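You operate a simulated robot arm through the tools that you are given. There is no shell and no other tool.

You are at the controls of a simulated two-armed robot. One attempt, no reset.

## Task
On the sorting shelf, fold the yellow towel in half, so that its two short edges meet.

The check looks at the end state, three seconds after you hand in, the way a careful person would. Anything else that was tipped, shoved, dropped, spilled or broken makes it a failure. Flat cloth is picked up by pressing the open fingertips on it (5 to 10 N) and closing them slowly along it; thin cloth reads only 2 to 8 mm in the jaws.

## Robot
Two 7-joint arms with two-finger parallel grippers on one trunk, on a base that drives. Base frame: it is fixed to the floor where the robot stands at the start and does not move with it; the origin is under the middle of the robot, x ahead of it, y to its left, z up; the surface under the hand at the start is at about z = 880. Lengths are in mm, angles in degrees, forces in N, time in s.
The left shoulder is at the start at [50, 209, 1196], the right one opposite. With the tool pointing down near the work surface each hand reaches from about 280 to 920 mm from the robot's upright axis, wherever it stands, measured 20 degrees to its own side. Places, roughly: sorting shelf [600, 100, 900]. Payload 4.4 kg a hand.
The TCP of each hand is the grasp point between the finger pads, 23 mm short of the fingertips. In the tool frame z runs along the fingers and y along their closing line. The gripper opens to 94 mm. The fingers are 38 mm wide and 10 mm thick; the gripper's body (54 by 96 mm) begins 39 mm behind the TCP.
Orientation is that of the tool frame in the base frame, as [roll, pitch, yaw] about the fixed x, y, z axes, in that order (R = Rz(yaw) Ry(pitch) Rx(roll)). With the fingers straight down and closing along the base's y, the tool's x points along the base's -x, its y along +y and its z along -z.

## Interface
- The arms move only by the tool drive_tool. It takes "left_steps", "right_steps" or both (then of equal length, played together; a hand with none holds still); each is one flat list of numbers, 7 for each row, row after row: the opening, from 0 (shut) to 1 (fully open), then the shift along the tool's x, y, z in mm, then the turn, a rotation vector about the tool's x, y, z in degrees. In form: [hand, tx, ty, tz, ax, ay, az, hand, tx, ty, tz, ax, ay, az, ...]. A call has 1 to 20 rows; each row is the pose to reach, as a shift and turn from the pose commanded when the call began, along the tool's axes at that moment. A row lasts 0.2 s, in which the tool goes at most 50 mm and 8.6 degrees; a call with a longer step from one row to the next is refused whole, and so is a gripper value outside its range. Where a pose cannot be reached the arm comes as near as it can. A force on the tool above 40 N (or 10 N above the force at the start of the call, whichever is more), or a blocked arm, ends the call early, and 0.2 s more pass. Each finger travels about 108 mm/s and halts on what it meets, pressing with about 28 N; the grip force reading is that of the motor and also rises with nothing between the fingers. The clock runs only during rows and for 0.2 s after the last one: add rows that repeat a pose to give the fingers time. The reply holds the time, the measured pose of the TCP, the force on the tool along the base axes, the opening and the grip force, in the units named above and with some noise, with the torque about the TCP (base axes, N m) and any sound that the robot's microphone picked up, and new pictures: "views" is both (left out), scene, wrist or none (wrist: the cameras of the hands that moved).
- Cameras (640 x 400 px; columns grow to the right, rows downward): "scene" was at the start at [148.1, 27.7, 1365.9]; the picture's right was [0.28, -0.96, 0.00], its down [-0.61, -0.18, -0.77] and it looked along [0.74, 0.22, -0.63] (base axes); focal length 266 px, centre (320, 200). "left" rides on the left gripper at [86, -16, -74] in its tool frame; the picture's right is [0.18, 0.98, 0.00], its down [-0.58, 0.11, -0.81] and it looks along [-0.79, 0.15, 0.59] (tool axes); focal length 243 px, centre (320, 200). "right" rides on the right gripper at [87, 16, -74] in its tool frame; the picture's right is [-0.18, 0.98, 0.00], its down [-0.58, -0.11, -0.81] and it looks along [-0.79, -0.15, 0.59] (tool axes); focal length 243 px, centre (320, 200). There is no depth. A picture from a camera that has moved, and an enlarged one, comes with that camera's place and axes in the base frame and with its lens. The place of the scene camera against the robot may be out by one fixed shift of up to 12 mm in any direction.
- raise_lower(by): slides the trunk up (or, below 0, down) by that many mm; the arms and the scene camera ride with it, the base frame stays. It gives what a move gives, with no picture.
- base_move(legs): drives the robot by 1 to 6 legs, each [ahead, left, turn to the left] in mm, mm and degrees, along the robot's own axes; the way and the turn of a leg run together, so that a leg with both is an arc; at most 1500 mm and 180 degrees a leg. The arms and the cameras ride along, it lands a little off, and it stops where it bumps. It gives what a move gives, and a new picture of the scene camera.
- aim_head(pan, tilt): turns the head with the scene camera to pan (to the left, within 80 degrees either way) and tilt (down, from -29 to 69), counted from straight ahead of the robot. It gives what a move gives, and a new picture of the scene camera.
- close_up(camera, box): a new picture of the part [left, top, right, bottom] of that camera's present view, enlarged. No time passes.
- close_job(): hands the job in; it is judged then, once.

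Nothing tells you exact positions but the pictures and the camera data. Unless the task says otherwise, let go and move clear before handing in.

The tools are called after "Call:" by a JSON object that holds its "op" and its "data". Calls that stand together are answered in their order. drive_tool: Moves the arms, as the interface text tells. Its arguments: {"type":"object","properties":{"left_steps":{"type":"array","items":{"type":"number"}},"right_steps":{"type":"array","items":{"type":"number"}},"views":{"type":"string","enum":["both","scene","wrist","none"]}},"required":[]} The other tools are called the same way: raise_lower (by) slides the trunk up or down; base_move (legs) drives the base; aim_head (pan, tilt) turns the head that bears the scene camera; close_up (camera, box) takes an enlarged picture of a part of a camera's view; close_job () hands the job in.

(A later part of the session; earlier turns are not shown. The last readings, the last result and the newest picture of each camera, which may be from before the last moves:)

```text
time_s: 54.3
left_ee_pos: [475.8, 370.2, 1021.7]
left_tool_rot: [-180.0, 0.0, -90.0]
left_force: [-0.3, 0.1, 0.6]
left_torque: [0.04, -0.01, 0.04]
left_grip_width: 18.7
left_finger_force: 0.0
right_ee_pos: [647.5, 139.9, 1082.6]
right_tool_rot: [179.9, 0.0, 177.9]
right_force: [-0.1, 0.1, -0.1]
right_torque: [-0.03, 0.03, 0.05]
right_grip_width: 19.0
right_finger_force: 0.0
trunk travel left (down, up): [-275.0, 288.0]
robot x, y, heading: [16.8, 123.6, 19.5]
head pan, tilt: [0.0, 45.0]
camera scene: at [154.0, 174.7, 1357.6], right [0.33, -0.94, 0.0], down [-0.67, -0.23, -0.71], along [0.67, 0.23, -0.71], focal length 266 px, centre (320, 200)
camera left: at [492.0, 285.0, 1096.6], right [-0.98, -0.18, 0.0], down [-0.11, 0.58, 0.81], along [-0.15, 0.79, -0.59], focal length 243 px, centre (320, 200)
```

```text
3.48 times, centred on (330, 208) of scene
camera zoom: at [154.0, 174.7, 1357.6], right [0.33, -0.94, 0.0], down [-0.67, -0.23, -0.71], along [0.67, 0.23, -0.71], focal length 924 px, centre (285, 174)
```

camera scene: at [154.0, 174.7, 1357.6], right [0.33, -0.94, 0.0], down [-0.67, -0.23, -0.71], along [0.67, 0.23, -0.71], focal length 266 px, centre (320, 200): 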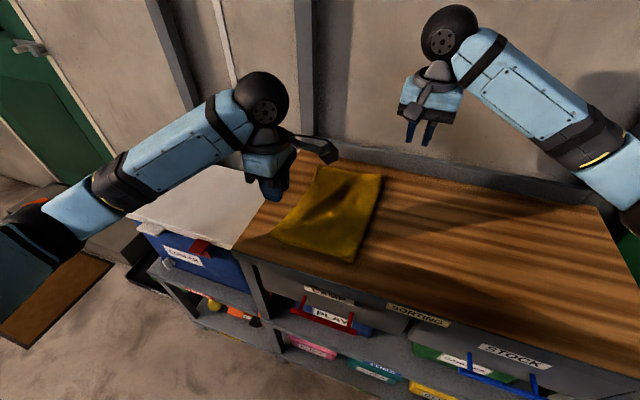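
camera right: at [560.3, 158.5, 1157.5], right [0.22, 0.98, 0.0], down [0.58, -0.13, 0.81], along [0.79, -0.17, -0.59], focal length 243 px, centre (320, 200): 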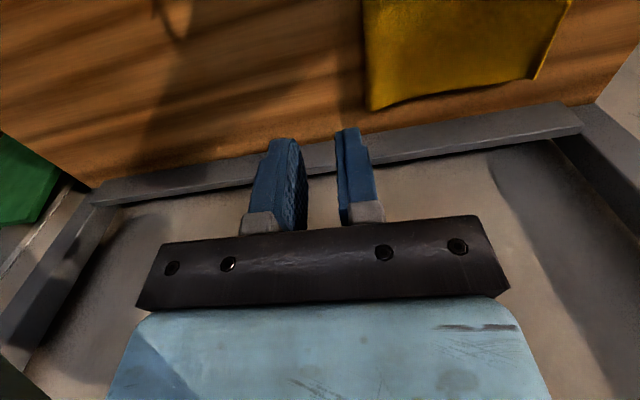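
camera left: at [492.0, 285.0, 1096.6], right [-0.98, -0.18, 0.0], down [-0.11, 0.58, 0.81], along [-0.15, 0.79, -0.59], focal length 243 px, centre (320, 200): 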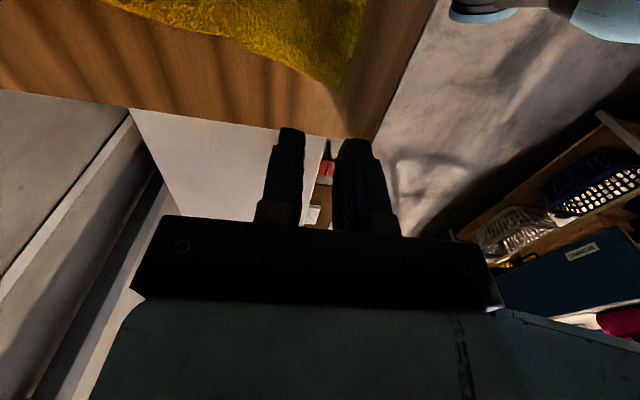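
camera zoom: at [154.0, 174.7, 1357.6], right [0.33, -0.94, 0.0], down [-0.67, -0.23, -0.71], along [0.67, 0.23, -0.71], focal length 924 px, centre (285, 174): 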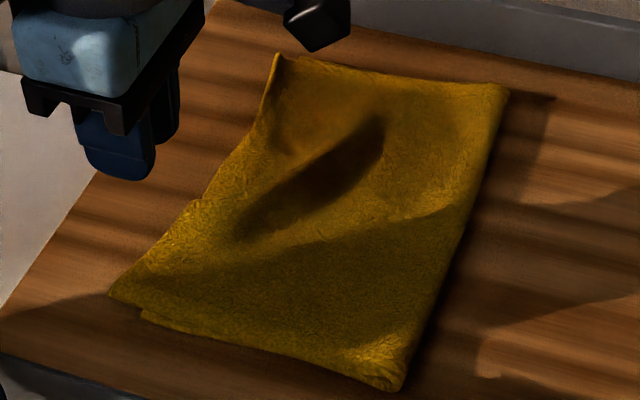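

The corner sprang back: top (454,397) against lower (450,372), because the crease itself sits too far toward +y on the near side. I'll pinch the overhang again and lift it high enough over the fold for the crease to roll, then lay it back about 25 mm shorter.

Call:
{"op": "drive_tool", "data": {"left_steps": [0.277, -10, 0, 15, 0, 0, 0, 0.277, -21.8, 0, 40, 0, 0, 0, 0.277, -21.8, 0, 70, 0, 0, 0, 0.277, -21.8, 0, 95, 0, 0, 0, 0.277, -21.8, 0, 106, 0, 0, 0, 0.277, -21.8, 0, 106, 0, 0, 0], "views": "wrist"}}

Call:
{"op": "close_up", "data": {"camera": "left", "box": [200, 20, 440, 220]}}

```text
time_s: 55.7
left_ee_pos: [477.3, 389.9, 915.4]
left_tool_rot: [179.9, 0.1, -89.9]
left_force: [-0.9, 0.4, -0.4]
left_torque: [-0.03, 0.0, 0.0]
left_grip_width: 26.0
left_finger_force: 0.1
right_ee_pos: [647.3, 140.6, 1083.9]
right_tool_rot: [179.8, 0.0, 178.0]
right_force: [1.2, -0.3, 0.5]
right_torque: [0.01, 0.02, 0.0]
right_grip_width: 18.8
right_finger_force: 0.0
trunk travel left (down, up): [-275.0, 288.0]
robot x, y, heading: [14.9, 120.8, 19.3]
head pan, tilt: [0.0, 45.0]
camera left: at [493.2, 305.4, 990.7], right [-0.98, -0.18, 0.0], down [-0.11, 0.58, 0.81], along [-0.15, 0.79, -0.59], focal length 243 px, centre (320, 200)
```

left: 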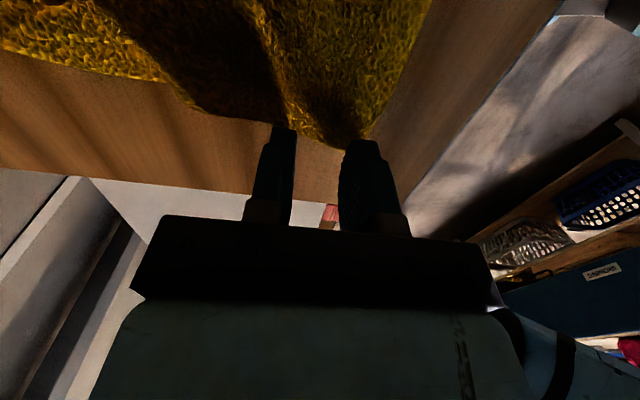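

```text
2.00 times, centred on (320, 120) of left
camera zoom: at [493.2, 305.4, 990.7], right [-0.98, -0.18, 0.0], down [-0.11, 0.58, 0.81], along [-0.15, 0.79, -0.59], focal length 485 px, centre (320, 360)
```

zoom: 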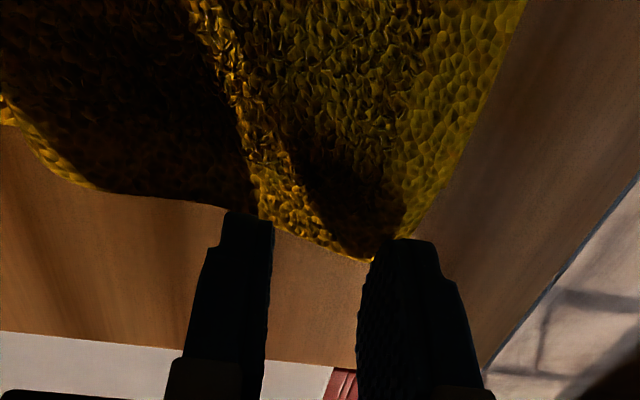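

The jaws are over the overhanging corner. I'll press down and close slowly.

Call:
{"op": "drive_tool", "data": {"left_steps": [0.277, 0, 0, 4, 0, 0, 0, 0.277, 0, 0, 7, 0, 0, 0, 0.277, 0, 0, 9, 0, 0, 0, 0.277, 0, 0, 9, 0, 0, 0], "views": "none"}}

```text
time_s: 56.7
left_ee_pos: [476.1, 390.1, 907.8]
left_tool_rot: [-180.0, 0.1, -89.9]
left_force: [1.1, 0.0, 5.4]
left_torque: [-0.1, -0.06, 0.01]
left_grip_width: 26.1
left_finger_force: 0.0
right_ee_pos: [646.2, 139.9, 1084.1]
right_tool_rot: [179.9, 0.1, 178.0]
right_force: [0.2, -0.1, -0.5]
right_torque: [0.01, -0.04, 0.02]
right_grip_width: 18.8
right_finger_force: 0.0
trunk travel left (down, up): [-275.0, 288.0]
robot x, y, heading: [21.5, 121.2, 19.1]
head pan, tilt: [0.0, 45.0]
```

Call:
{"op": "drive_tool", "data": {"left_steps": [0.257, 0, 0, 0.5, 0, 0, 0, 0.237, 0, 0, 0.5, 0, 0, 0, 0.217, 0, 0, 0.5, 0, 0, 0, 0.197, 0, 0, 0.5, 0, 0, 0, 0.177, 0, 0, 0.5, 0, 0, 0, 0.157, 0, 0, 0.5, 0, 0, 0, 0.137, 0, 0, 0.5, 0, 0, 0, 0.117, 0, 0, 0.5, 0, 0, 0, 0.097, 0, 0, 0.5, 0, 0, 0, 0.077, 0, 0, 0.5, 0, 0, 0, 0.057, 0, 0, 0.5, 0, 0, 0, 0.037, 0, 0, 0.5, 0, 0, 0, 0.017, 0, 0, 0.5, 0, 0, 0, 0, 0, 0, 0.5, 0, 0, 0, 0, 0, 0, 0.5, 0, 0, 0, 0, 0, 0, 0.5, 0, 0, 0], "views": "both"}}

Call:
{"op": "close_up", "data": {"camera": "scene", "box": [260, 150, 400, 265]}}

```text
time_s: 60.1
left_ee_pos: [476.9, 391.4, 905.6]
left_tool_rot: [-179.9, 0.0, -90.0]
left_force: [-0.9, 0.0, 4.7]
left_torque: [-0.08, 0.01, 0.0]
left_grip_width: 3.4
left_finger_force: 27.9
right_ee_pos: [646.2, 138.8, 1083.0]
right_tool_rot: [180.0, 0.2, 178.0]
right_force: [-0.2, 0.4, 1.1]
right_torque: [-0.03, -0.01, 0.01]
right_grip_width: 18.7
right_finger_force: 0.1
trunk travel left (down, up): [-275.0, 288.0]
robot x, y, heading: [16.2, 123.3, 19.3]
head pan, tilt: [0.0, 45.0]
camera scene: at [153.4, 174.2, 1357.7], right [0.33, -0.94, 0.0], down [-0.67, -0.23, -0.71], along [0.67, 0.23, -0.71], focal length 266 px, centre (320, 200)
camera left: at [492.4, 306.1, 981.3], right [-0.98, -0.18, 0.0], down [-0.11, 0.58, 0.81], along [-0.15, 0.79, -0.59], focal length 243 px, centre (320, 200)
```

scene: 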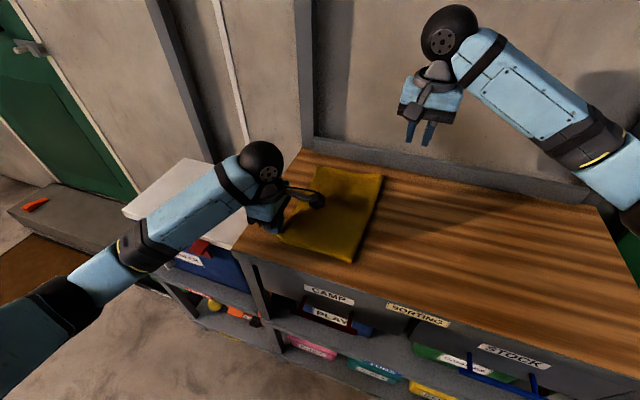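
left: 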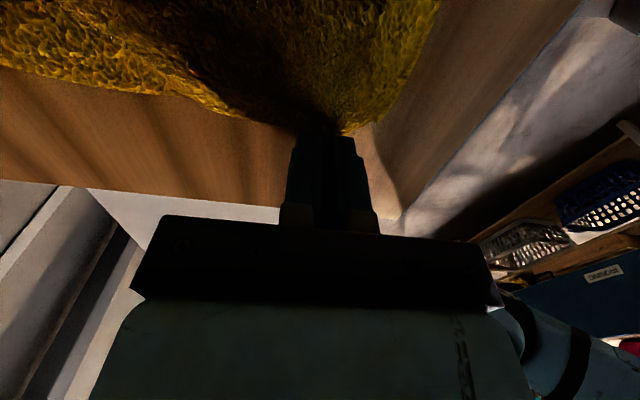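

```text
3.48 times, centred on (330, 208) of scene
camera zoom: at [153.4, 174.2, 1357.7], right [0.33, -0.94, 0.0], down [-0.67, -0.23, -0.71], along [0.67, 0.23, -0.71], focal length 924 px, centre (285, 174)
```

zoom: 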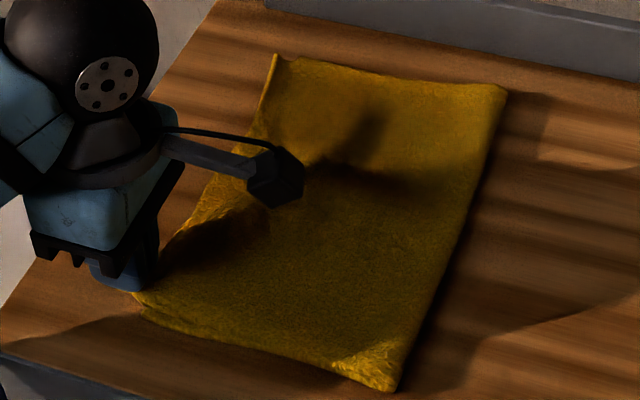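

The corner is held, with the jaws reading 3.4 mm. I'll lift it up and over the fold line so the near half of the crease opens and rolls.

Call:
{"op": "drive_tool", "data": {"left_steps": [0, 2, 0.1, -12, 0, 0, 0, 0, 6, 0.4, -30, 0, 0, 0, 0, 14, 0.8, -52, 0, 0, 0, 0, 26, 1.5, -75, 0, 0, 0, 0, 42, 2.5, -98, 0, 0, 0, 0, 62, 3.7, -118, 0, 0, 0, 0, 85, 5, -135, 0, 0, 0, 0, 110, 6.5, -148, 0, 0, 0, 0, 135, 8, -157, 0, 0, 0, 0, 160, 9.4, -162, 0, 0, 0, 0, 182, 10.7, -164, 0, 0, 0, 0, 200, 11.8, -163, 0, 0, 0, 0, 212, 12.5, -160, 0, 0, 0, 0, 212, 12.5, -160, 0, 0, 0], "views": "both"}}

Call:
{"op": "close_up", "data": {"camera": "scene", "box": [260, 130, 420, 270]}}

```text
time_s: 63.1
left_ee_pos: [464.9, 178.9, 1066.4]
left_tool_rot: [-180.0, -0.1, -90.0]
left_force: [0.2, 0.8, -0.2]
left_torque: [0.01, -0.01, -0.02]
left_grip_width: 3.5
left_finger_force: 27.6
right_ee_pos: [646.7, 140.2, 1083.6]
right_tool_rot: [179.9, 0.0, 178.1]
right_force: [0.2, 0.3, 0.0]
right_torque: [-0.01, 0.01, -0.01]
right_grip_width: 18.6
right_finger_force: 0.0
trunk travel left (down, up): [-275.0, 288.0]
robot x, y, heading: [16.0, 120.8, 19.2]
head pan, tilt: [0.0, 45.0]
camera scene: at [153.9, 174.7, 1357.6], right [0.33, -0.94, 0.0], down [-0.67, -0.23, -0.71], along [0.67, 0.23, -0.71], focal length 266 px, centre (320, 200)
camera left: at [480.6, 94.1, 1141.7], right [-0.98, -0.18, 0.0], down [-0.11, 0.58, 0.81], along [-0.15, 0.79, -0.59], focal length 243 px, centre (320, 200)
```

scene: 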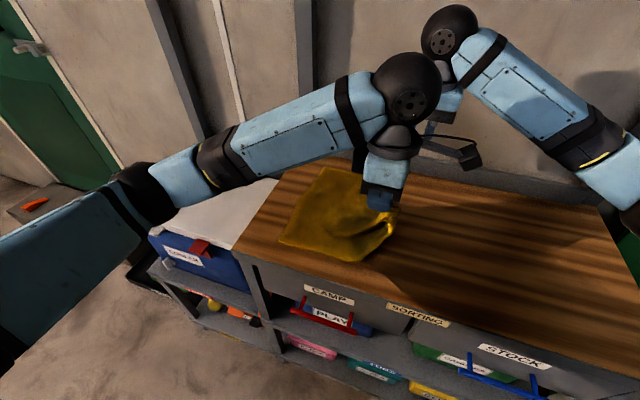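
left: 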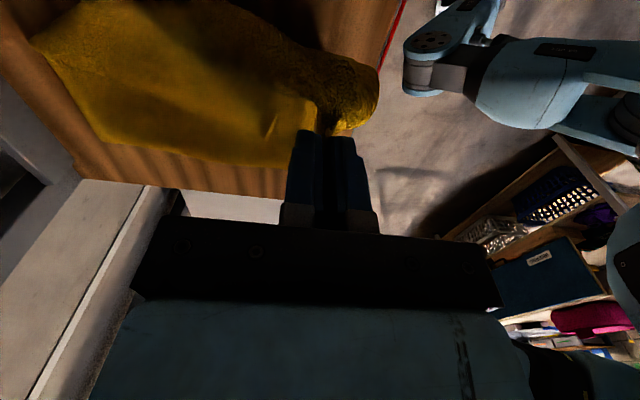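

```text
2.86 times, centred on (340, 200) of scene
camera zoom: at [153.9, 174.7, 1357.6], right [0.33, -0.94, 0.0], down [-0.67, -0.23, -0.71], along [0.67, 0.23, -0.71], focal length 759 px, centre (263, 200)
```

zoom: 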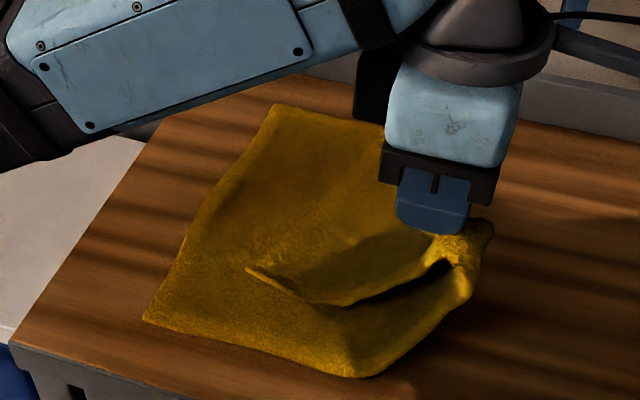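

The near half is open again, with the lower corner at about (445,372). I'll check the far corner with the right camera before laying this back down.

Call:
{"op": "close_up", "data": {"camera": "right", "box": [300, 0, 640, 140]}}

Call:
{"op": "close_up", "data": {"camera": "left", "box": [20, 0, 400, 200]}}

```text
1.88 times, centred on (470, 70) of right
camera zoom: at [560.2, 158.9, 1157.5], right [0.22, 0.98, 0.0], down [0.58, -0.13, 0.81], along [0.79, -0.17, -0.59], focal length 457 px, centre (38, 445)
```

zoom: 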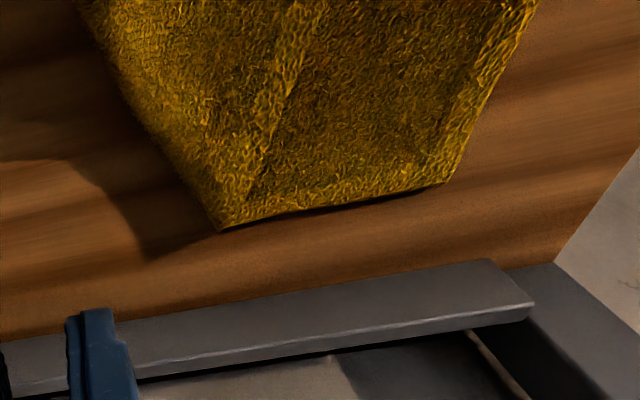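

```text
1.68 times, centred on (210, 100) of left
camera zoom: at [480.6, 94.1, 1141.7], right [-0.98, -0.18, 0.0], down [-0.11, 0.58, 0.81], along [-0.15, 0.79, -0.59], focal length 409 px, centre (505, 368)
```

zoom: 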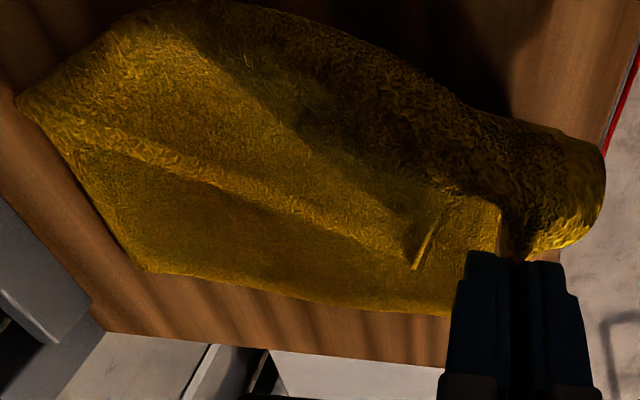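

Lifting one corner dragged the far top corner as well, to about (717,248), so a partial fix won't work. I'll lay this corner back to its original side to reopen the towel, then redo the fold with both hands and corrected targets.

Call:
{"op": "drive_tool", "data": {"left_steps": [0, 14, 1.3, 2, 0, 0, 0, 0, 34, 3.3, 8, 0, 0, 0, 0, 54, 5.2, 18, 0, 0, 0, 0, 74, 7.1, 33, 0, 0, 0, 0, 91, 8.8, 52, 0, 0, 0, 0, 105, 10.1, 74, 0, 0, 0, 0, 116, 11.2, 98, 0, 0, 0, 0, 124, 11.9, 120, 0, 0, 0, 0, 129, 12.4, 138, 0, 0, 0, 0, 133, 12.8, 148, 0, 0, 0, 0, 135, 13, 152, 0, 0, 0, 0, 135, 13, 152, 0, 0, 0], "views": "both"}}

Call:
{"op": "close_up", "data": {"camera": "scene", "box": [260, 140, 460, 300]}}

Call:
{"op": "close_up", "data": {"camera": "right", "box": [300, 0, 640, 140]}}

```text
time_s: 65.7
left_ee_pos: [451.5, 44.5, 913.6]
left_tool_rot: [180.0, 0.0, -90.0]
left_force: [-0.9, 0.6, 1.7]
left_torque: [0.01, -0.03, -0.01]
left_grip_width: 3.8
left_finger_force: 28.3
right_ee_pos: [646.0, 140.1, 1083.3]
right_tool_rot: [179.8, -0.1, 177.9]
right_force: [-0.2, 0.6, -0.9]
right_torque: [0.02, 0.01, 0.03]
right_grip_width: 18.6
right_finger_force: 0.0
trunk travel left (down, up): [-275.0, 288.0]
robot x, y, heading: [15.6, 121.8, 19.2]
head pan, tilt: [0.0, 45.0]
camera scene: at [153.9, 174.6, 1357.6], right [0.33, -0.94, 0.0], down [-0.67, -0.23, -0.71], along [0.67, 0.23, -0.71], focal length 266 px, centre (320, 200)
camera left: at [467.6, -41.1, 988.4], right [-0.98, -0.18, 0.0], down [-0.11, 0.58, 0.81], along [-0.15, 0.79, -0.59], focal length 243 px, centre (320, 200)
```

scene: 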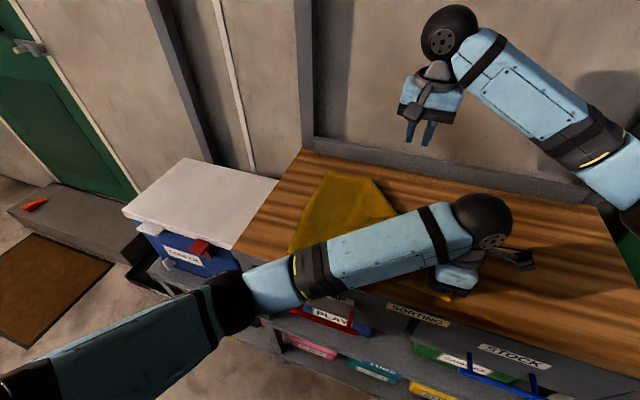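
left: 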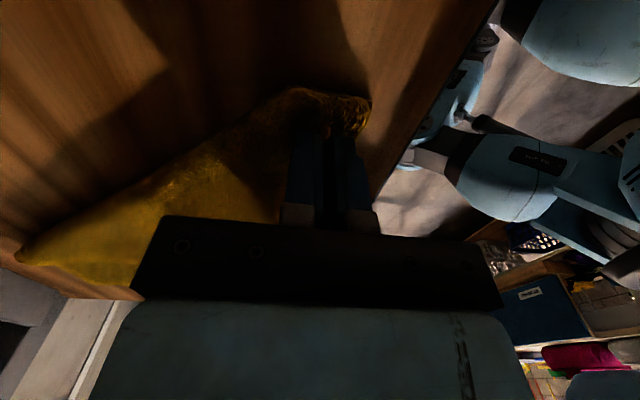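

```text
2.50 times, centred on (360, 220) of scene
camera zoom: at [153.9, 174.6, 1357.6], right [0.33, -0.94, 0.0], down [-0.67, -0.23, -0.71], along [0.67, 0.23, -0.71], focal length 664 px, centre (220, 150)
```

zoom: 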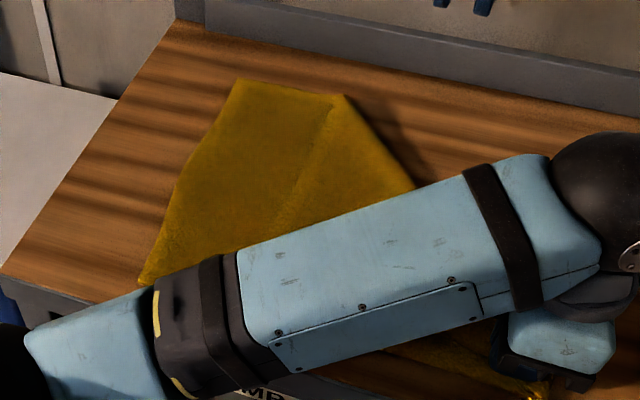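

```text
1.88 times, centred on (470, 70) of right
camera zoom: at [560.2, 158.8, 1157.5], right [0.22, 0.98, 0.0], down [0.58, -0.13, 0.81], along [0.79, -0.17, -0.59], focal length 457 px, centre (38, 445)
```

zoom: 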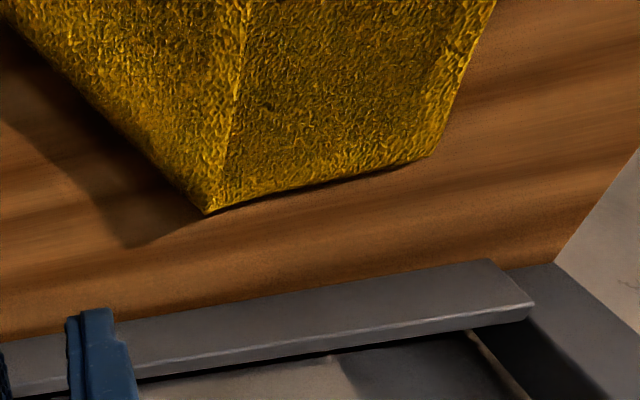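

The far corner is now folded diagonally across, with its tip somewhere near (470,266) under the left arm. I'll let go of the near corner, move the left arm away to +y and look at the whole towel.

Call:
{"op": "drive_tool", "data": {"left_steps": [0, 0, 0, 2, 0, 0, 0, 0.05, 0, 0, 3, 0, 0, 0, 0.1, 0, 0, 3, 0, 0, 0, 0.15, 0, 0, 3, 0, 0, 0, 0.2, 0, 0, 3, 0, 0, 0, 0.2, 0, 0, 0, 0, 0, 0, 0.2, 0, 0, -8, 0, 0, 0, 0.2, 0, 0, -25, 0, 0, 0, 0.2, 0, 0, -55, 0, 0, 0, 0.2, 0, 0, -90, 0, 0, 0, 0.2, 0, 0, -125, 0, 0, 0, 0.2, 0, 0, -130, 0, 0, 0], "views": "wrist"}}

```text
time_s: 68.3
left_ee_pos: [450.8, 42.8, 1045.2]
left_tool_rot: [-180.0, 0.1, -90.1]
left_force: [0.7, -0.5, -0.7]
left_torque: [-0.02, -0.02, -0.03]
left_grip_width: 18.8
left_finger_force: 0.0
right_ee_pos: [646.7, 140.1, 1083.7]
right_tool_rot: [179.9, 0.0, 178.0]
right_force: [0.0, 0.3, 0.4]
right_torque: [0.02, -0.01, 0.0]
right_grip_width: 19.0
right_finger_force: 0.1
trunk travel left (down, up): [-275.0, 288.0]
robot x, y, heading: [14.9, 117.5, 19.0]
head pan, tilt: [0.0, 45.0]
camera left: at [466.8, -42.3, 1120.0], right [-0.98, -0.18, 0.0], down [-0.11, 0.58, 0.81], along [-0.15, 0.79, -0.59], focal length 243 px, centre (320, 200)
```

left: 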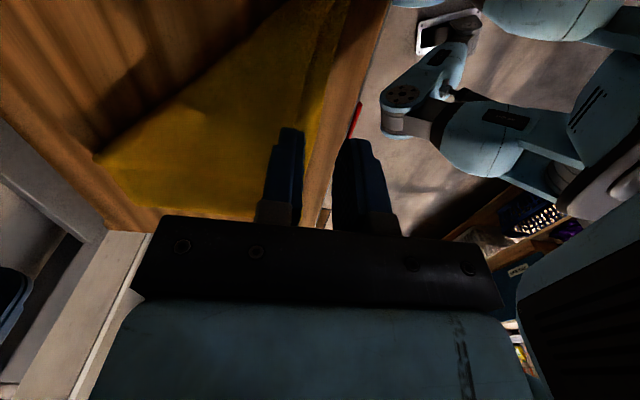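

The left hand is free. I'll retract it to +y and turn it back to its original orientation for a clear view.

Call:
{"op": "drive_tool", "data": {"left_steps": [0.3, -15, 2, -5, 0, 0, 5, 0.3, -45, 6, -10, 0, 0, 12, 0.3, -80, 10, -15, 0, 0, 20, 0.3, -118, 15, -20, 0, 0, 28, 0.3, -156, 20, -25, 0, 0, 36, 0.3, -194, 25, -30, 0, 0, 44, 0.3, -232, 30, -35, 0, 0, 52, 0.3, -270, 34, -40, 0, 0, 60, 0.3, -308, 38, -40, 0, 0, 68, 0.3, -346, 43, -40, 0, 0, 76, 0.3, -380, 48, -40, 0, 0, 84, 0.3, -400, 50, -40, 0, 0, 90], "views": "both"}}

Call:
{"op": "close_up", "data": {"camera": "scene", "box": [260, 140, 480, 310]}}

Call:
{"op": "close_up", "data": {"camera": "right", "box": [300, 0, 640, 140]}}

```text
time_s: 70.9
left_ee_pos: [401.3, 445.0, 1086.9]
left_tool_rot: [180.0, -0.1, 179.9]
left_force: [0.4, 0.1, 1.2]
left_torque: [0.02, 0.01, 0.01]
left_grip_width: 28.1
left_finger_force: 0.0
right_ee_pos: [647.2, 139.7, 1083.5]
right_tool_rot: [179.9, 0.0, 178.0]
right_force: [0.4, 0.9, -0.4]
right_torque: [0.01, -0.02, 0.0]
right_grip_width: 18.9
right_finger_force: 0.0
trunk travel left (down, up): [-275.0, 288.0]
robot x, y, heading: [13.2, 121.5, 19.4]
head pan, tilt: [0.0, 45.0]
camera scene: at [153.7, 174.8, 1357.6], right [0.33, -0.94, 0.0], down [-0.67, -0.23, -0.71], along [0.67, 0.23, -0.71], focal length 266 px, centre (320, 200)
camera left: at [313.7, 429.5, 1160.6], right [-0.18, 0.98, 0.0], down [0.58, 0.11, 0.81], along [0.79, 0.15, -0.59], focal length 243 px, centre (320, 200)
```

scene: 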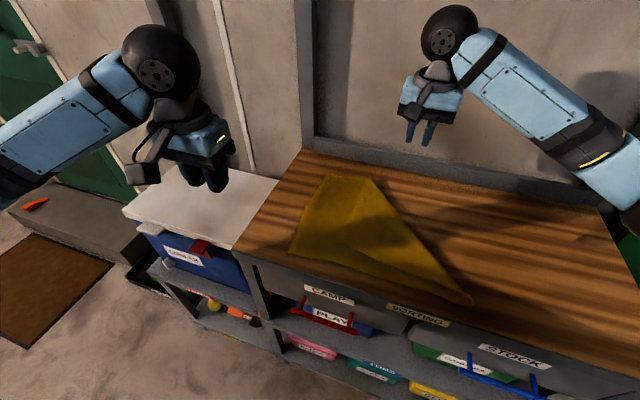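
left: 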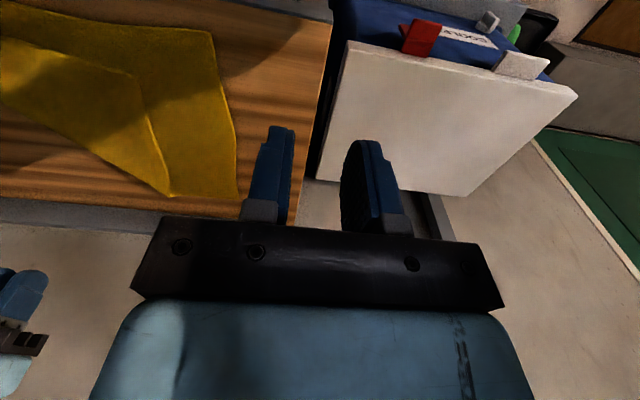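

```text
2.35 times, centred on (370, 225) of scene
camera zoom: at [153.7, 174.8, 1357.6], right [0.33, -0.94, 0.0], down [-0.67, -0.23, -0.71], along [0.67, 0.23, -0.71], focal length 625 px, centre (202, 141)
```

zoom: 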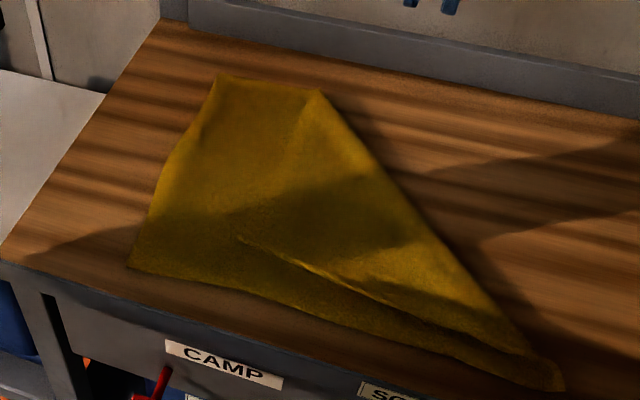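

```text
1.88 times, centred on (470, 70) of right
camera zoom: at [560.1, 159.0, 1157.6], right [0.22, 0.98, 0.0], down [0.58, -0.13, 0.81], along [0.79, -0.17, -0.59], focal length 457 px, centre (38, 445)
```

zoom: 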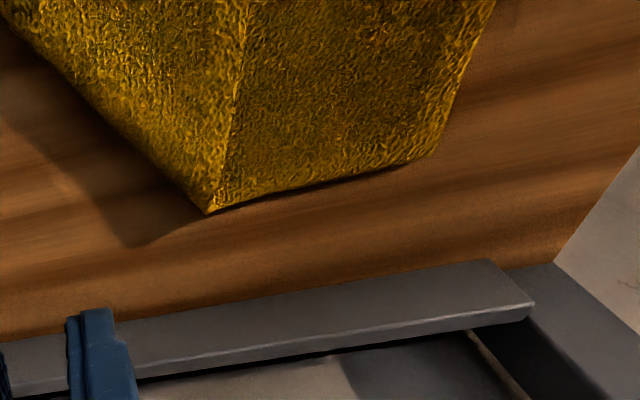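

The picture is clear now: a triangular flap, with far corner B lying on top at about (486,252), C at about (433,-20), D at about (425,336) and A at about (706,347). I'll inspect the flap corner closely to plan how to unfold it.

Call:
{"op": "close_up", "data": {"camera": "left", "box": [0, 0, 260, 210]}}

Call:
{"op": "close_up", "data": {"camera": "scene", "box": [310, 200, 420, 290]}}

```text
1.90 times, centred on (130, 105) of left
camera zoom: at [313.7, 429.5, 1160.6], right [-0.18, 0.98, 0.0], down [0.58, 0.11, 0.81], along [0.79, 0.15, -0.59], focal length 462 px, centre (682, 381)
```

zoom: 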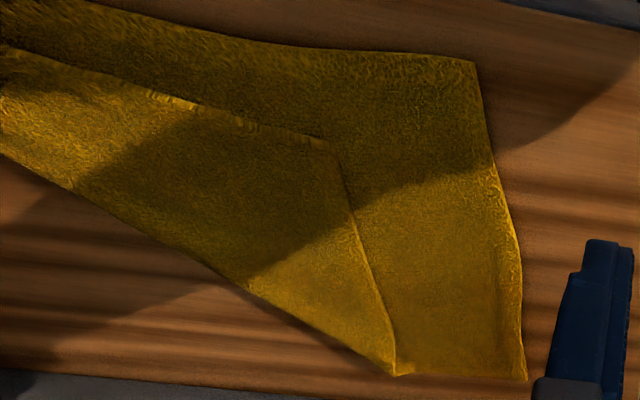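

```text
4.44 times, centred on (365, 245) of scene
camera zoom: at [153.7, 174.8, 1357.6], right [0.33, -0.94, 0.0], down [-0.67, -0.23, -0.71], along [0.67, 0.23, -0.71], focal length 1180 px, centre (120, 0)
```

zoom: 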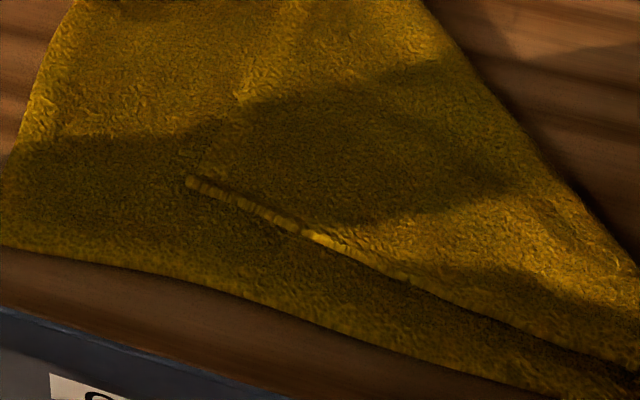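

The flap lies flat, with its corner at (486,253). I'll bring the right hand over it to pinch only the flap's corner with light pressure.

Call:
{"op": "drive_tool", "data": {"right_steps": [0.28, 15, 9, 5, 0, 0, 0, 0.28, 50, 30, 20, 0, 0, 0, 0.28, 90, 54, 45, 0, 0, 0, 0.28, 125, 74, 75, 0, 0, 0, 0.28, 142, 84, 105, 0, 0, 0, 0.28, 142, 84, 130, 0, 0, 0, 0.28, 142, 84, 143, 0, 0, 0, 0.28, 142, 84, 143, 0, 0, 0], "views": "both"}}

Call:
{"op": "close_up", "data": {"camera": "right", "box": [200, 0, 460, 220]}}

```text
refused: row 3 steps farther than a row can; nothing moved
```

```text
1.82 times, centred on (330, 110) of right
camera zoom: at [560.1, 159.0, 1157.6], right [0.22, 0.98, 0.0], down [0.58, -0.13, 0.81], along [0.79, -0.17, -0.59], focal length 441 px, centre (302, 364)
```

zoom: 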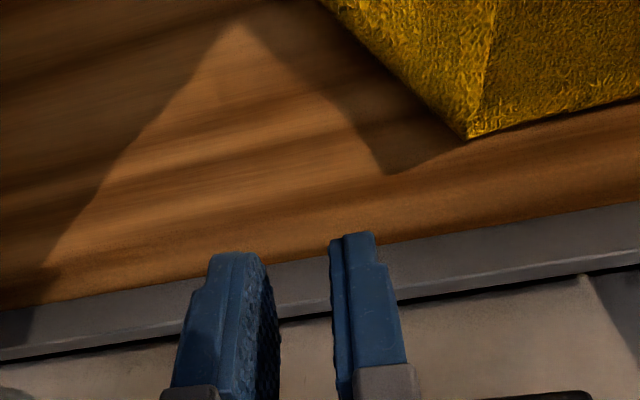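

That call was refused because one row stepped too far, so I'll resend it with smaller rows.

Call:
{"op": "drive_tool", "data": {"right_steps": [0.28, 15, 9, 5, 0, 0, 0, 0.28, 45, 27, 18, 0, 0, 0, 0.28, 78, 46, 38, 0, 0, 0, 0.28, 110, 65, 62, 0, 0, 0, 0.28, 134, 79, 90, 0, 0, 0, 0.28, 142, 84, 118, 0, 0, 0, 0.28, 142, 84, 137, 0, 0, 0, 0.28, 142, 84, 143, 0, 0, 0, 0.28, 142, 84, 143, 0, 0, 0], "views": "both"}}

Call:
{"op": "close_up", "data": {"camera": "right", "box": [200, 0, 460, 220]}}

```text
time_s: 72.9
left_ee_pos: [399.6, 444.1, 1085.3]
left_tool_rot: [-180.0, 0.0, -179.9]
left_force: [-1.0, 1.0, -0.5]
left_torque: [-0.03, -0.01, -0.01]
left_grip_width: 28.4
left_finger_force: 0.1
right_ee_pos: [507.3, 228.2, 938.6]
right_tool_rot: [180.0, -0.1, 178.0]
right_force: [0.0, -0.5, 1.0]
right_torque: [0.02, -0.02, -0.03]
right_grip_width: 26.6
right_finger_force: 0.1
trunk travel left (down, up): [-275.0, 288.0]
robot x, y, heading: [16.0, 120.5, 19.4]
head pan, tilt: [0.0, 45.0]
camera scene: at [153.9, 174.5, 1357.6], right [0.33, -0.94, 0.0], down [-0.67, -0.23, -0.71], along [0.67, 0.23, -0.71], focal length 266 px, centre (320, 200)
camera right: at [421.2, 247.5, 1013.7], right [0.22, 0.98, 0.0], down [0.58, -0.13, 0.81], along [0.79, -0.17, -0.59], focal length 243 px, centre (320, 200)
```

scene: 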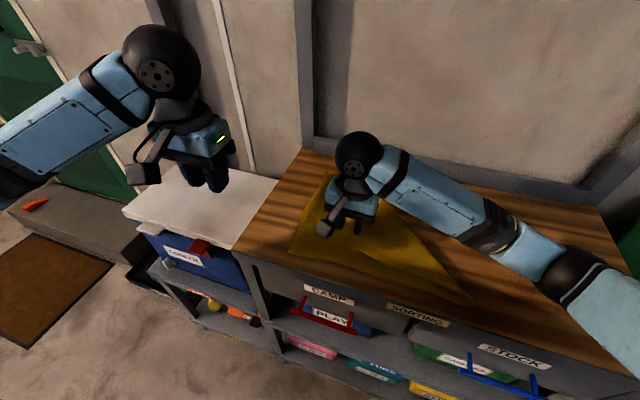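
right: 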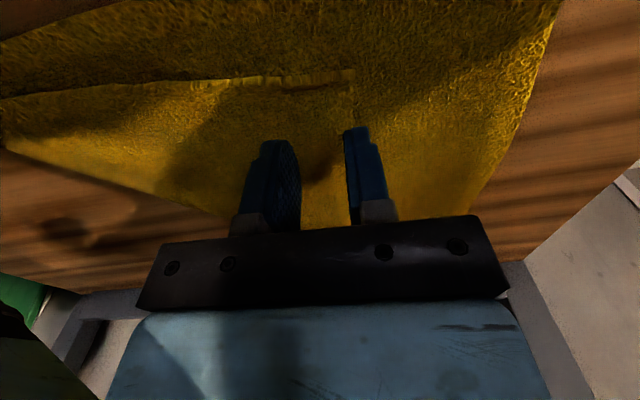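

```text
1.82 times, centred on (330, 110) of right
camera zoom: at [421.2, 247.5, 1013.7], right [0.22, 0.98, 0.0], down [0.58, -0.13, 0.81], along [0.79, -0.17, -0.59], focal length 441 px, centre (302, 364)
```

zoom: 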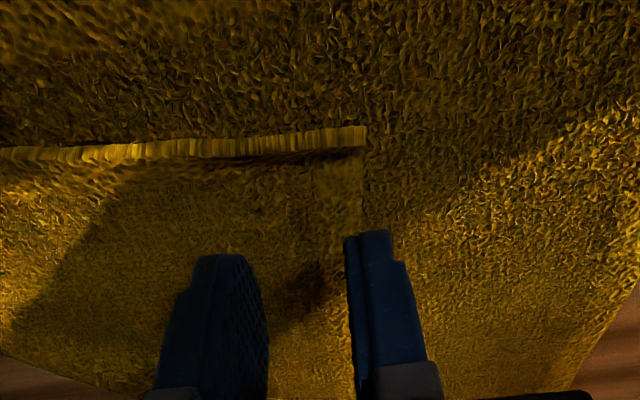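

The flap's short edge has a small upright lip at x≈478–482, from y≈187 to 252. Closing along x should pinch just that lip without the layer below, so I'll turn the right hand 90° and straddle it.

Call:
{"op": "drive_tool", "data": {"right_steps": [0.28, 2, 0.3, -5, 0, 0, -7.7, 0.28, 5, 0.6, -10, 0, 0, -15.4, 0.28, 8, 1, -15, 0, 0, -23, 0.28, 11, 1.5, -15, 0, 0, -30.7, 0.28, 14, 2, -15, 0, 0, -38.4, 0.28, 17, 2.5, -15, 0, 0, -46, 0.28, 20, 3, -15, 0, 0, -53.7, 0.28, 23, 3.4, -15, 0, 0, -61.4, 0.28, 25, 3.8, -15, 0, 0, -69, 0.28, 27.5, 3.8, -15, 0, 0, -76.7, 0.28, 27.5, 3.8, -15, 0, 0, -84.4, 0.28, 27.5, 3.8, -15, 0, 0, -92, 0.28, 27.5, 3.8, -15, 0, 0, -92], "views": "both"}}

Call:
{"op": "close_up", "data": {"camera": "right", "box": [200, 0, 460, 220]}}

```text
time_s: 75.7
left_ee_pos: [400.1, 444.0, 1086.5]
left_tool_rot: [180.0, 0.0, 180.0]
left_force: [0.4, 0.3, 0.0]
left_torque: [0.0, 0.02, -0.01]
left_grip_width: 28.1
left_finger_force: 0.2
right_ee_pos: [481.3, 233.8, 953.8]
right_tool_rot: [-180.0, 0.1, -89.8]
right_force: [-0.1, 0.3, -0.1]
right_torque: [0.0, 0.01, 0.01]
right_grip_width: 26.1
right_finger_force: 0.0
trunk travel left (down, up): [-275.0, 288.0]
robot x, y, heading: [15.0, 125.5, 19.2]
head pan, tilt: [0.0, 45.0]
camera scene: at [153.9, 174.5, 1357.6], right [0.33, -0.94, 0.0], down [-0.67, -0.23, -0.71], along [0.67, 0.23, -0.71], focal length 266 px, centre (320, 200)
camera right: at [464.6, 147.2, 1029.0], right [-0.98, 0.18, 0.0], down [0.11, 0.58, 0.81], along [0.15, 0.79, -0.59], focal length 243 px, centre (320, 200)
```

scene: 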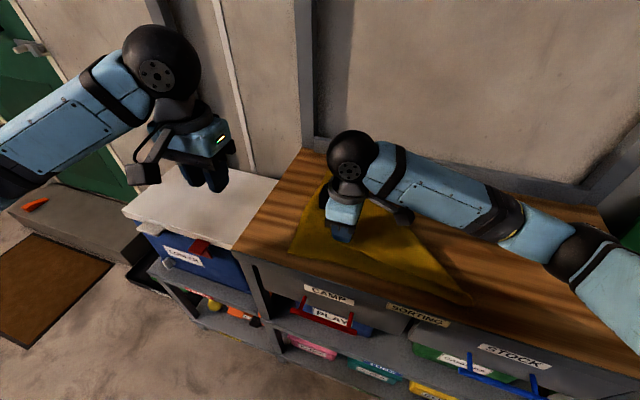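
right: 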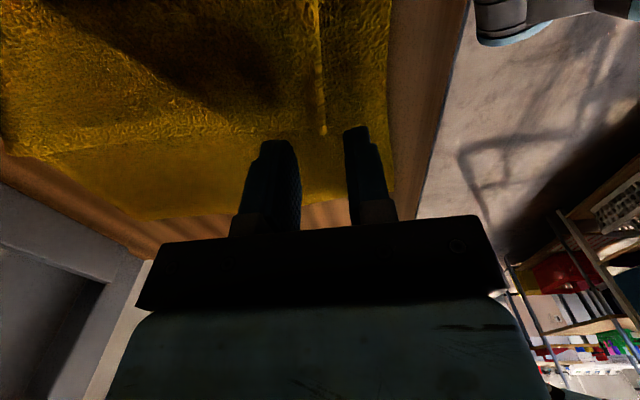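

```text
1.82 times, centred on (330, 110) of right
camera zoom: at [464.6, 147.2, 1029.0], right [-0.98, 0.18, 0.0], down [0.11, 0.58, 0.81], along [0.15, 0.79, -0.59], focal length 441 px, centre (302, 364)
```

zoom: 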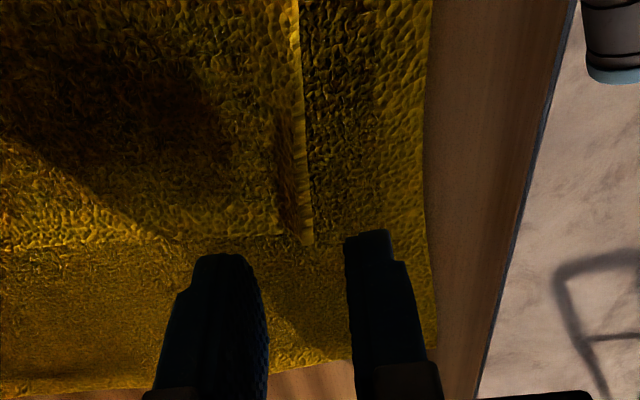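

The lip is centred between the fingers. I'll lower until the tips just graze the cloth.

Call:
{"op": "drive_tool", "data": {"right_steps": [0.28, 0, 0, 15, 0, 0, 0, 0.28, 0, 0, 30, 0, 0, 0, 0.28, 0, 0, 40, 0, 0, 0, 0.28, 0, 0, 43, 0, 0, 0, 0.28, 0, 0, 43, 0, 0, 0], "views": "wrist"}}

Call:
{"op": "close_up", "data": {"camera": "right", "box": [220, 40, 420, 220]}}

```text
time_s: 76.9
left_ee_pos: [399.7, 444.7, 1086.3]
left_tool_rot: [180.0, 0.1, 179.9]
left_force: [0.1, 0.9, 0.2]
left_torque: [-0.01, -0.02, 0.03]
left_grip_width: 28.3
left_finger_force: 0.0
right_ee_pos: [480.9, 233.2, 913.4]
right_tool_rot: [180.0, 0.0, -90.0]
right_force: [-0.4, 0.5, 0.2]
right_torque: [0.01, -0.01, 0.0]
right_grip_width: 26.2
right_finger_force: 0.1
trunk travel left (down, up): [-275.0, 288.0]
robot x, y, heading: [13.0, 122.4, 19.4]
head pan, tilt: [0.0, 45.0]
camera right: at [463.6, 146.6, 986.4], right [-0.98, 0.18, 0.0], down [0.11, 0.58, 0.81], along [0.15, 0.79, -0.59], focal length 243 px, centre (320, 200)
```

right: 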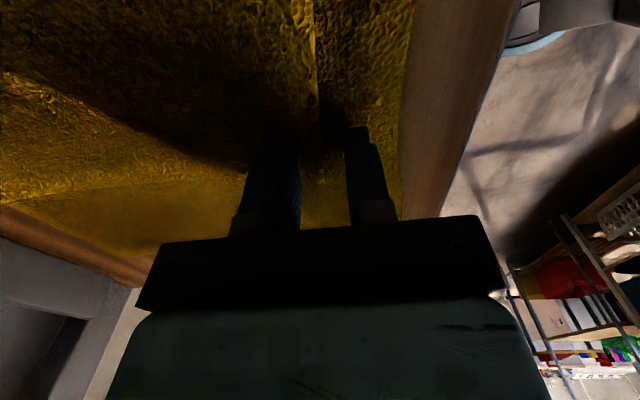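

```text
2.22 times, centred on (320, 130) of right
camera zoom: at [463.6, 146.6, 986.4], right [-0.98, 0.18, 0.0], down [0.11, 0.58, 0.81], along [0.15, 0.79, -0.59], focal length 539 px, centre (320, 356)
```

zoom: 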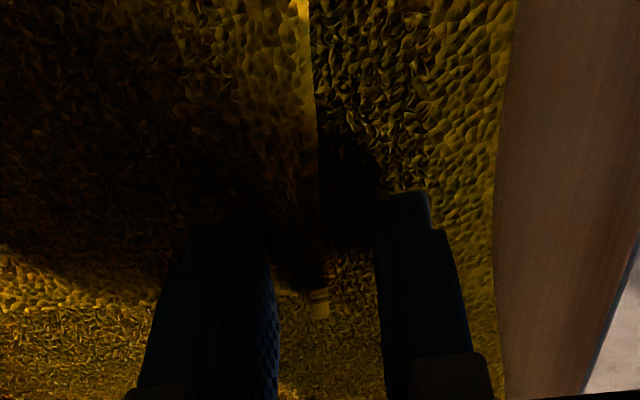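

The lip is between the fingertips. I'll lower 2.5 mm more and close gently.

Call:
{"op": "drive_tool", "data": {"right_steps": [0.28, 0, 0, 2.5, 0, 0, 0, 0.25, 0, 0, 2.5, 0, 0, 0, 0.22, 0, 0, 2.5, 0, 0, 0, 0.19, 0, 0, 2.5, 0, 0, 0, 0.16, 0, 0, 2.5, 0, 0, 0, 0.13, 0, 0, 2.5, 0, 0, 0, 0.1, 0, 0, 2.5, 0, 0, 0, 0.07, 0, 0, 2.5, 0, 0, 0, 0.04, 0, 0, 2.5, 0, 0, 0, 0.01, 0, 0, 2.5, 0, 0, 0, 0, 0, 0, 2.5, 0, 0, 0, 0, 0, 0, 2.5, 0, 0, 0], "views": "wrist"}}

Call:
{"op": "close_up", "data": {"camera": "right", "box": [220, 40, 420, 220]}}

```text
time_s: 79.5
left_ee_pos: [399.9, 443.1, 1086.2]
left_tool_rot: [-179.9, 0.0, -180.0]
left_force: [-1.0, 0.2, -0.3]
left_torque: [0.02, 0.02, 0.01]
left_grip_width: 28.2
left_finger_force: 0.1
right_ee_pos: [478.6, 234.0, 908.2]
right_tool_rot: [-179.9, 0.1, -90.0]
right_force: [0.7, 0.4, 4.2]
right_torque: [0.01, -0.05, -0.02]
right_grip_width: 2.9
right_finger_force: 28.5
trunk travel left (down, up): [-275.0, 288.0]
robot x, y, heading: [15.9, 119.3, 19.1]
head pan, tilt: [0.0, 45.0]
camera right: at [463.1, 146.2, 983.8], right [-0.98, 0.18, 0.0], down [0.11, 0.58, 0.81], along [0.15, 0.79, -0.59], focal length 243 px, centre (320, 200)
```

right: 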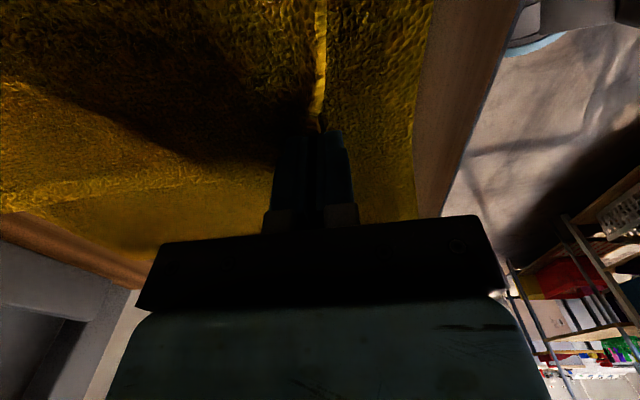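

```text
2.22 times, centred on (320, 130) of right
camera zoom: at [463.1, 146.2, 983.8], right [-0.98, 0.18, 0.0], down [0.11, 0.58, 0.81], along [0.15, 0.79, -0.59], focal length 539 px, centre (320, 356)
```

zoom: 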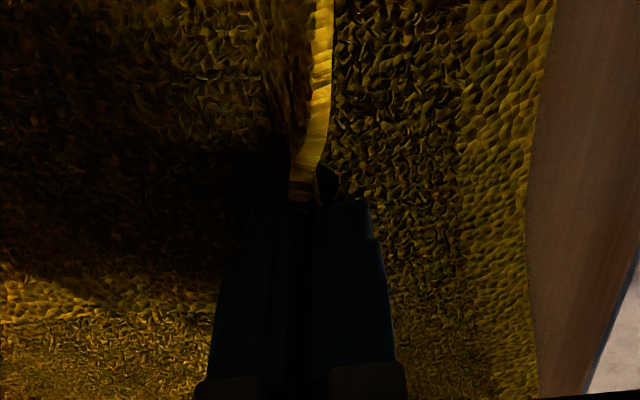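

The jaws read 2.9 mm, which looks like the lip alone. I'll lift slightly toward the unfolding direction and check that the lower layer stays down.

Call:
{"op": "drive_tool", "data": {"right_steps": [0, 0, 0, -5, 0, 0, 0, 0, 2, -1, -12, 0, 0, 0, 0, 5, -4, -22, 0, 0, 0, 0, 10, -8, -34, 0, 0, 0, 0, 16, -13, -46, 0, 0, 0, 0, 16, -13, -46, 0, 0, 0], "views": "both"}}

Call:
{"op": "close_up", "data": {"camera": "right", "box": [160, 0, 440, 220]}}

Call:
{"op": "close_up", "data": {"camera": "scene", "box": [270, 140, 480, 310]}}

```text
time_s: 80.9
left_ee_pos: [400.1, 444.3, 1086.5]
left_tool_rot: [-180.0, 0.0, 180.0]
left_force: [0.9, -0.4, -1.0]
left_torque: [0.02, -0.04, -0.01]
left_grip_width: 28.3
left_finger_force: 0.0
right_ee_pos: [493.9, 216.1, 956.7]
right_tool_rot: [-180.0, 0.2, -89.9]
right_force: [-0.5, 0.1, 0.3]
right_torque: [0.04, -0.03, 0.02]
right_grip_width: 2.6
right_finger_force: 28.3
trunk travel left (down, up): [-275.0, 288.0]
robot x, y, heading: [13.4, 120.2, 19.4]
head pan, tilt: [0.0, 45.0]
camera scene: at [153.9, 174.6, 1357.6], right [0.33, -0.94, 0.0], down [-0.67, -0.23, -0.71], along [0.67, 0.23, -0.71], focal length 266 px, centre (320, 200)
camera right: at [477.3, 130.1, 1031.2], right [-0.98, 0.18, 0.0], down [0.11, 0.58, 0.81], along [0.15, 0.79, -0.59], focal length 243 px, centre (320, 200)
```

scene: 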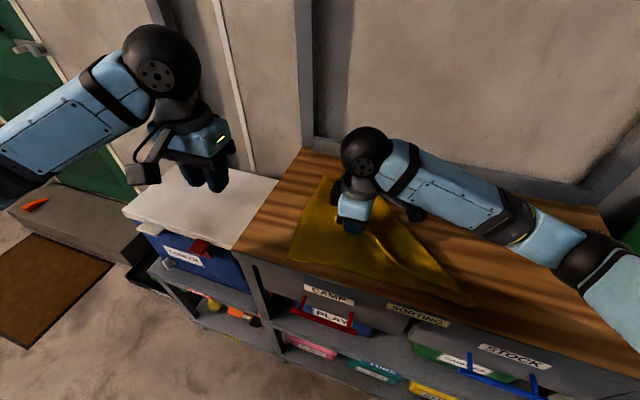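
right: 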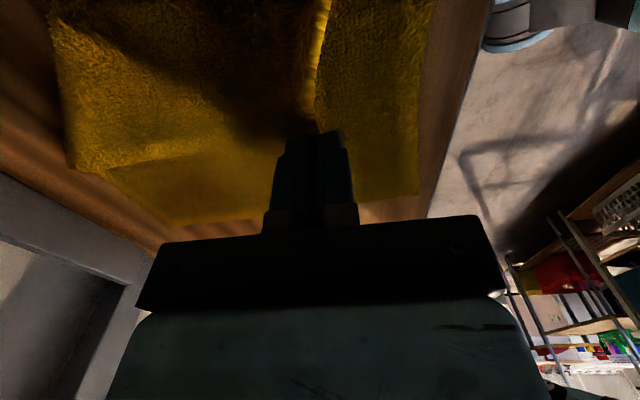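

```text
1.82 times, centred on (300, 110) of right
camera zoom: at [477.3, 130.1, 1031.2], right [-0.98, 0.18, 0.0], down [0.11, 0.58, 0.81], along [0.15, 0.79, -0.59], focal length 441 px, centre (356, 364)
```

zoom: 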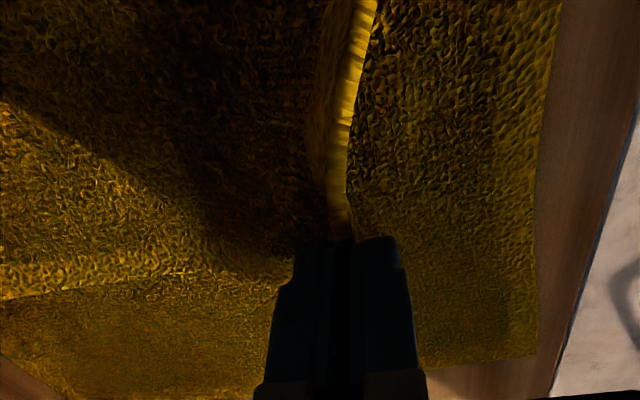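

```text
2.35 times, centred on (375, 225) of scene
camera zoom: at [153.9, 174.6, 1357.6], right [0.33, -0.94, 0.0], down [-0.67, -0.23, -0.71], along [0.67, 0.23, -0.71], focal length 625 px, centre (191, 141)
```

zoom: 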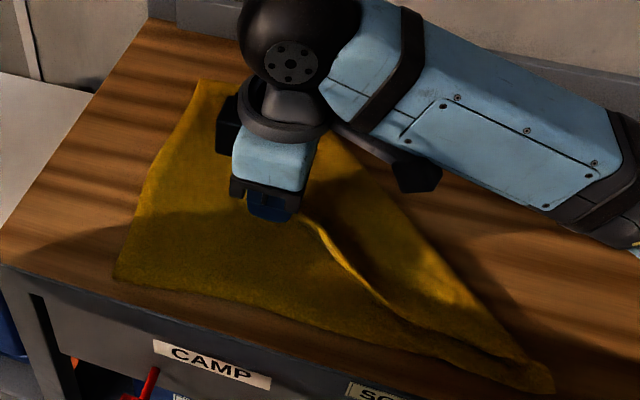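

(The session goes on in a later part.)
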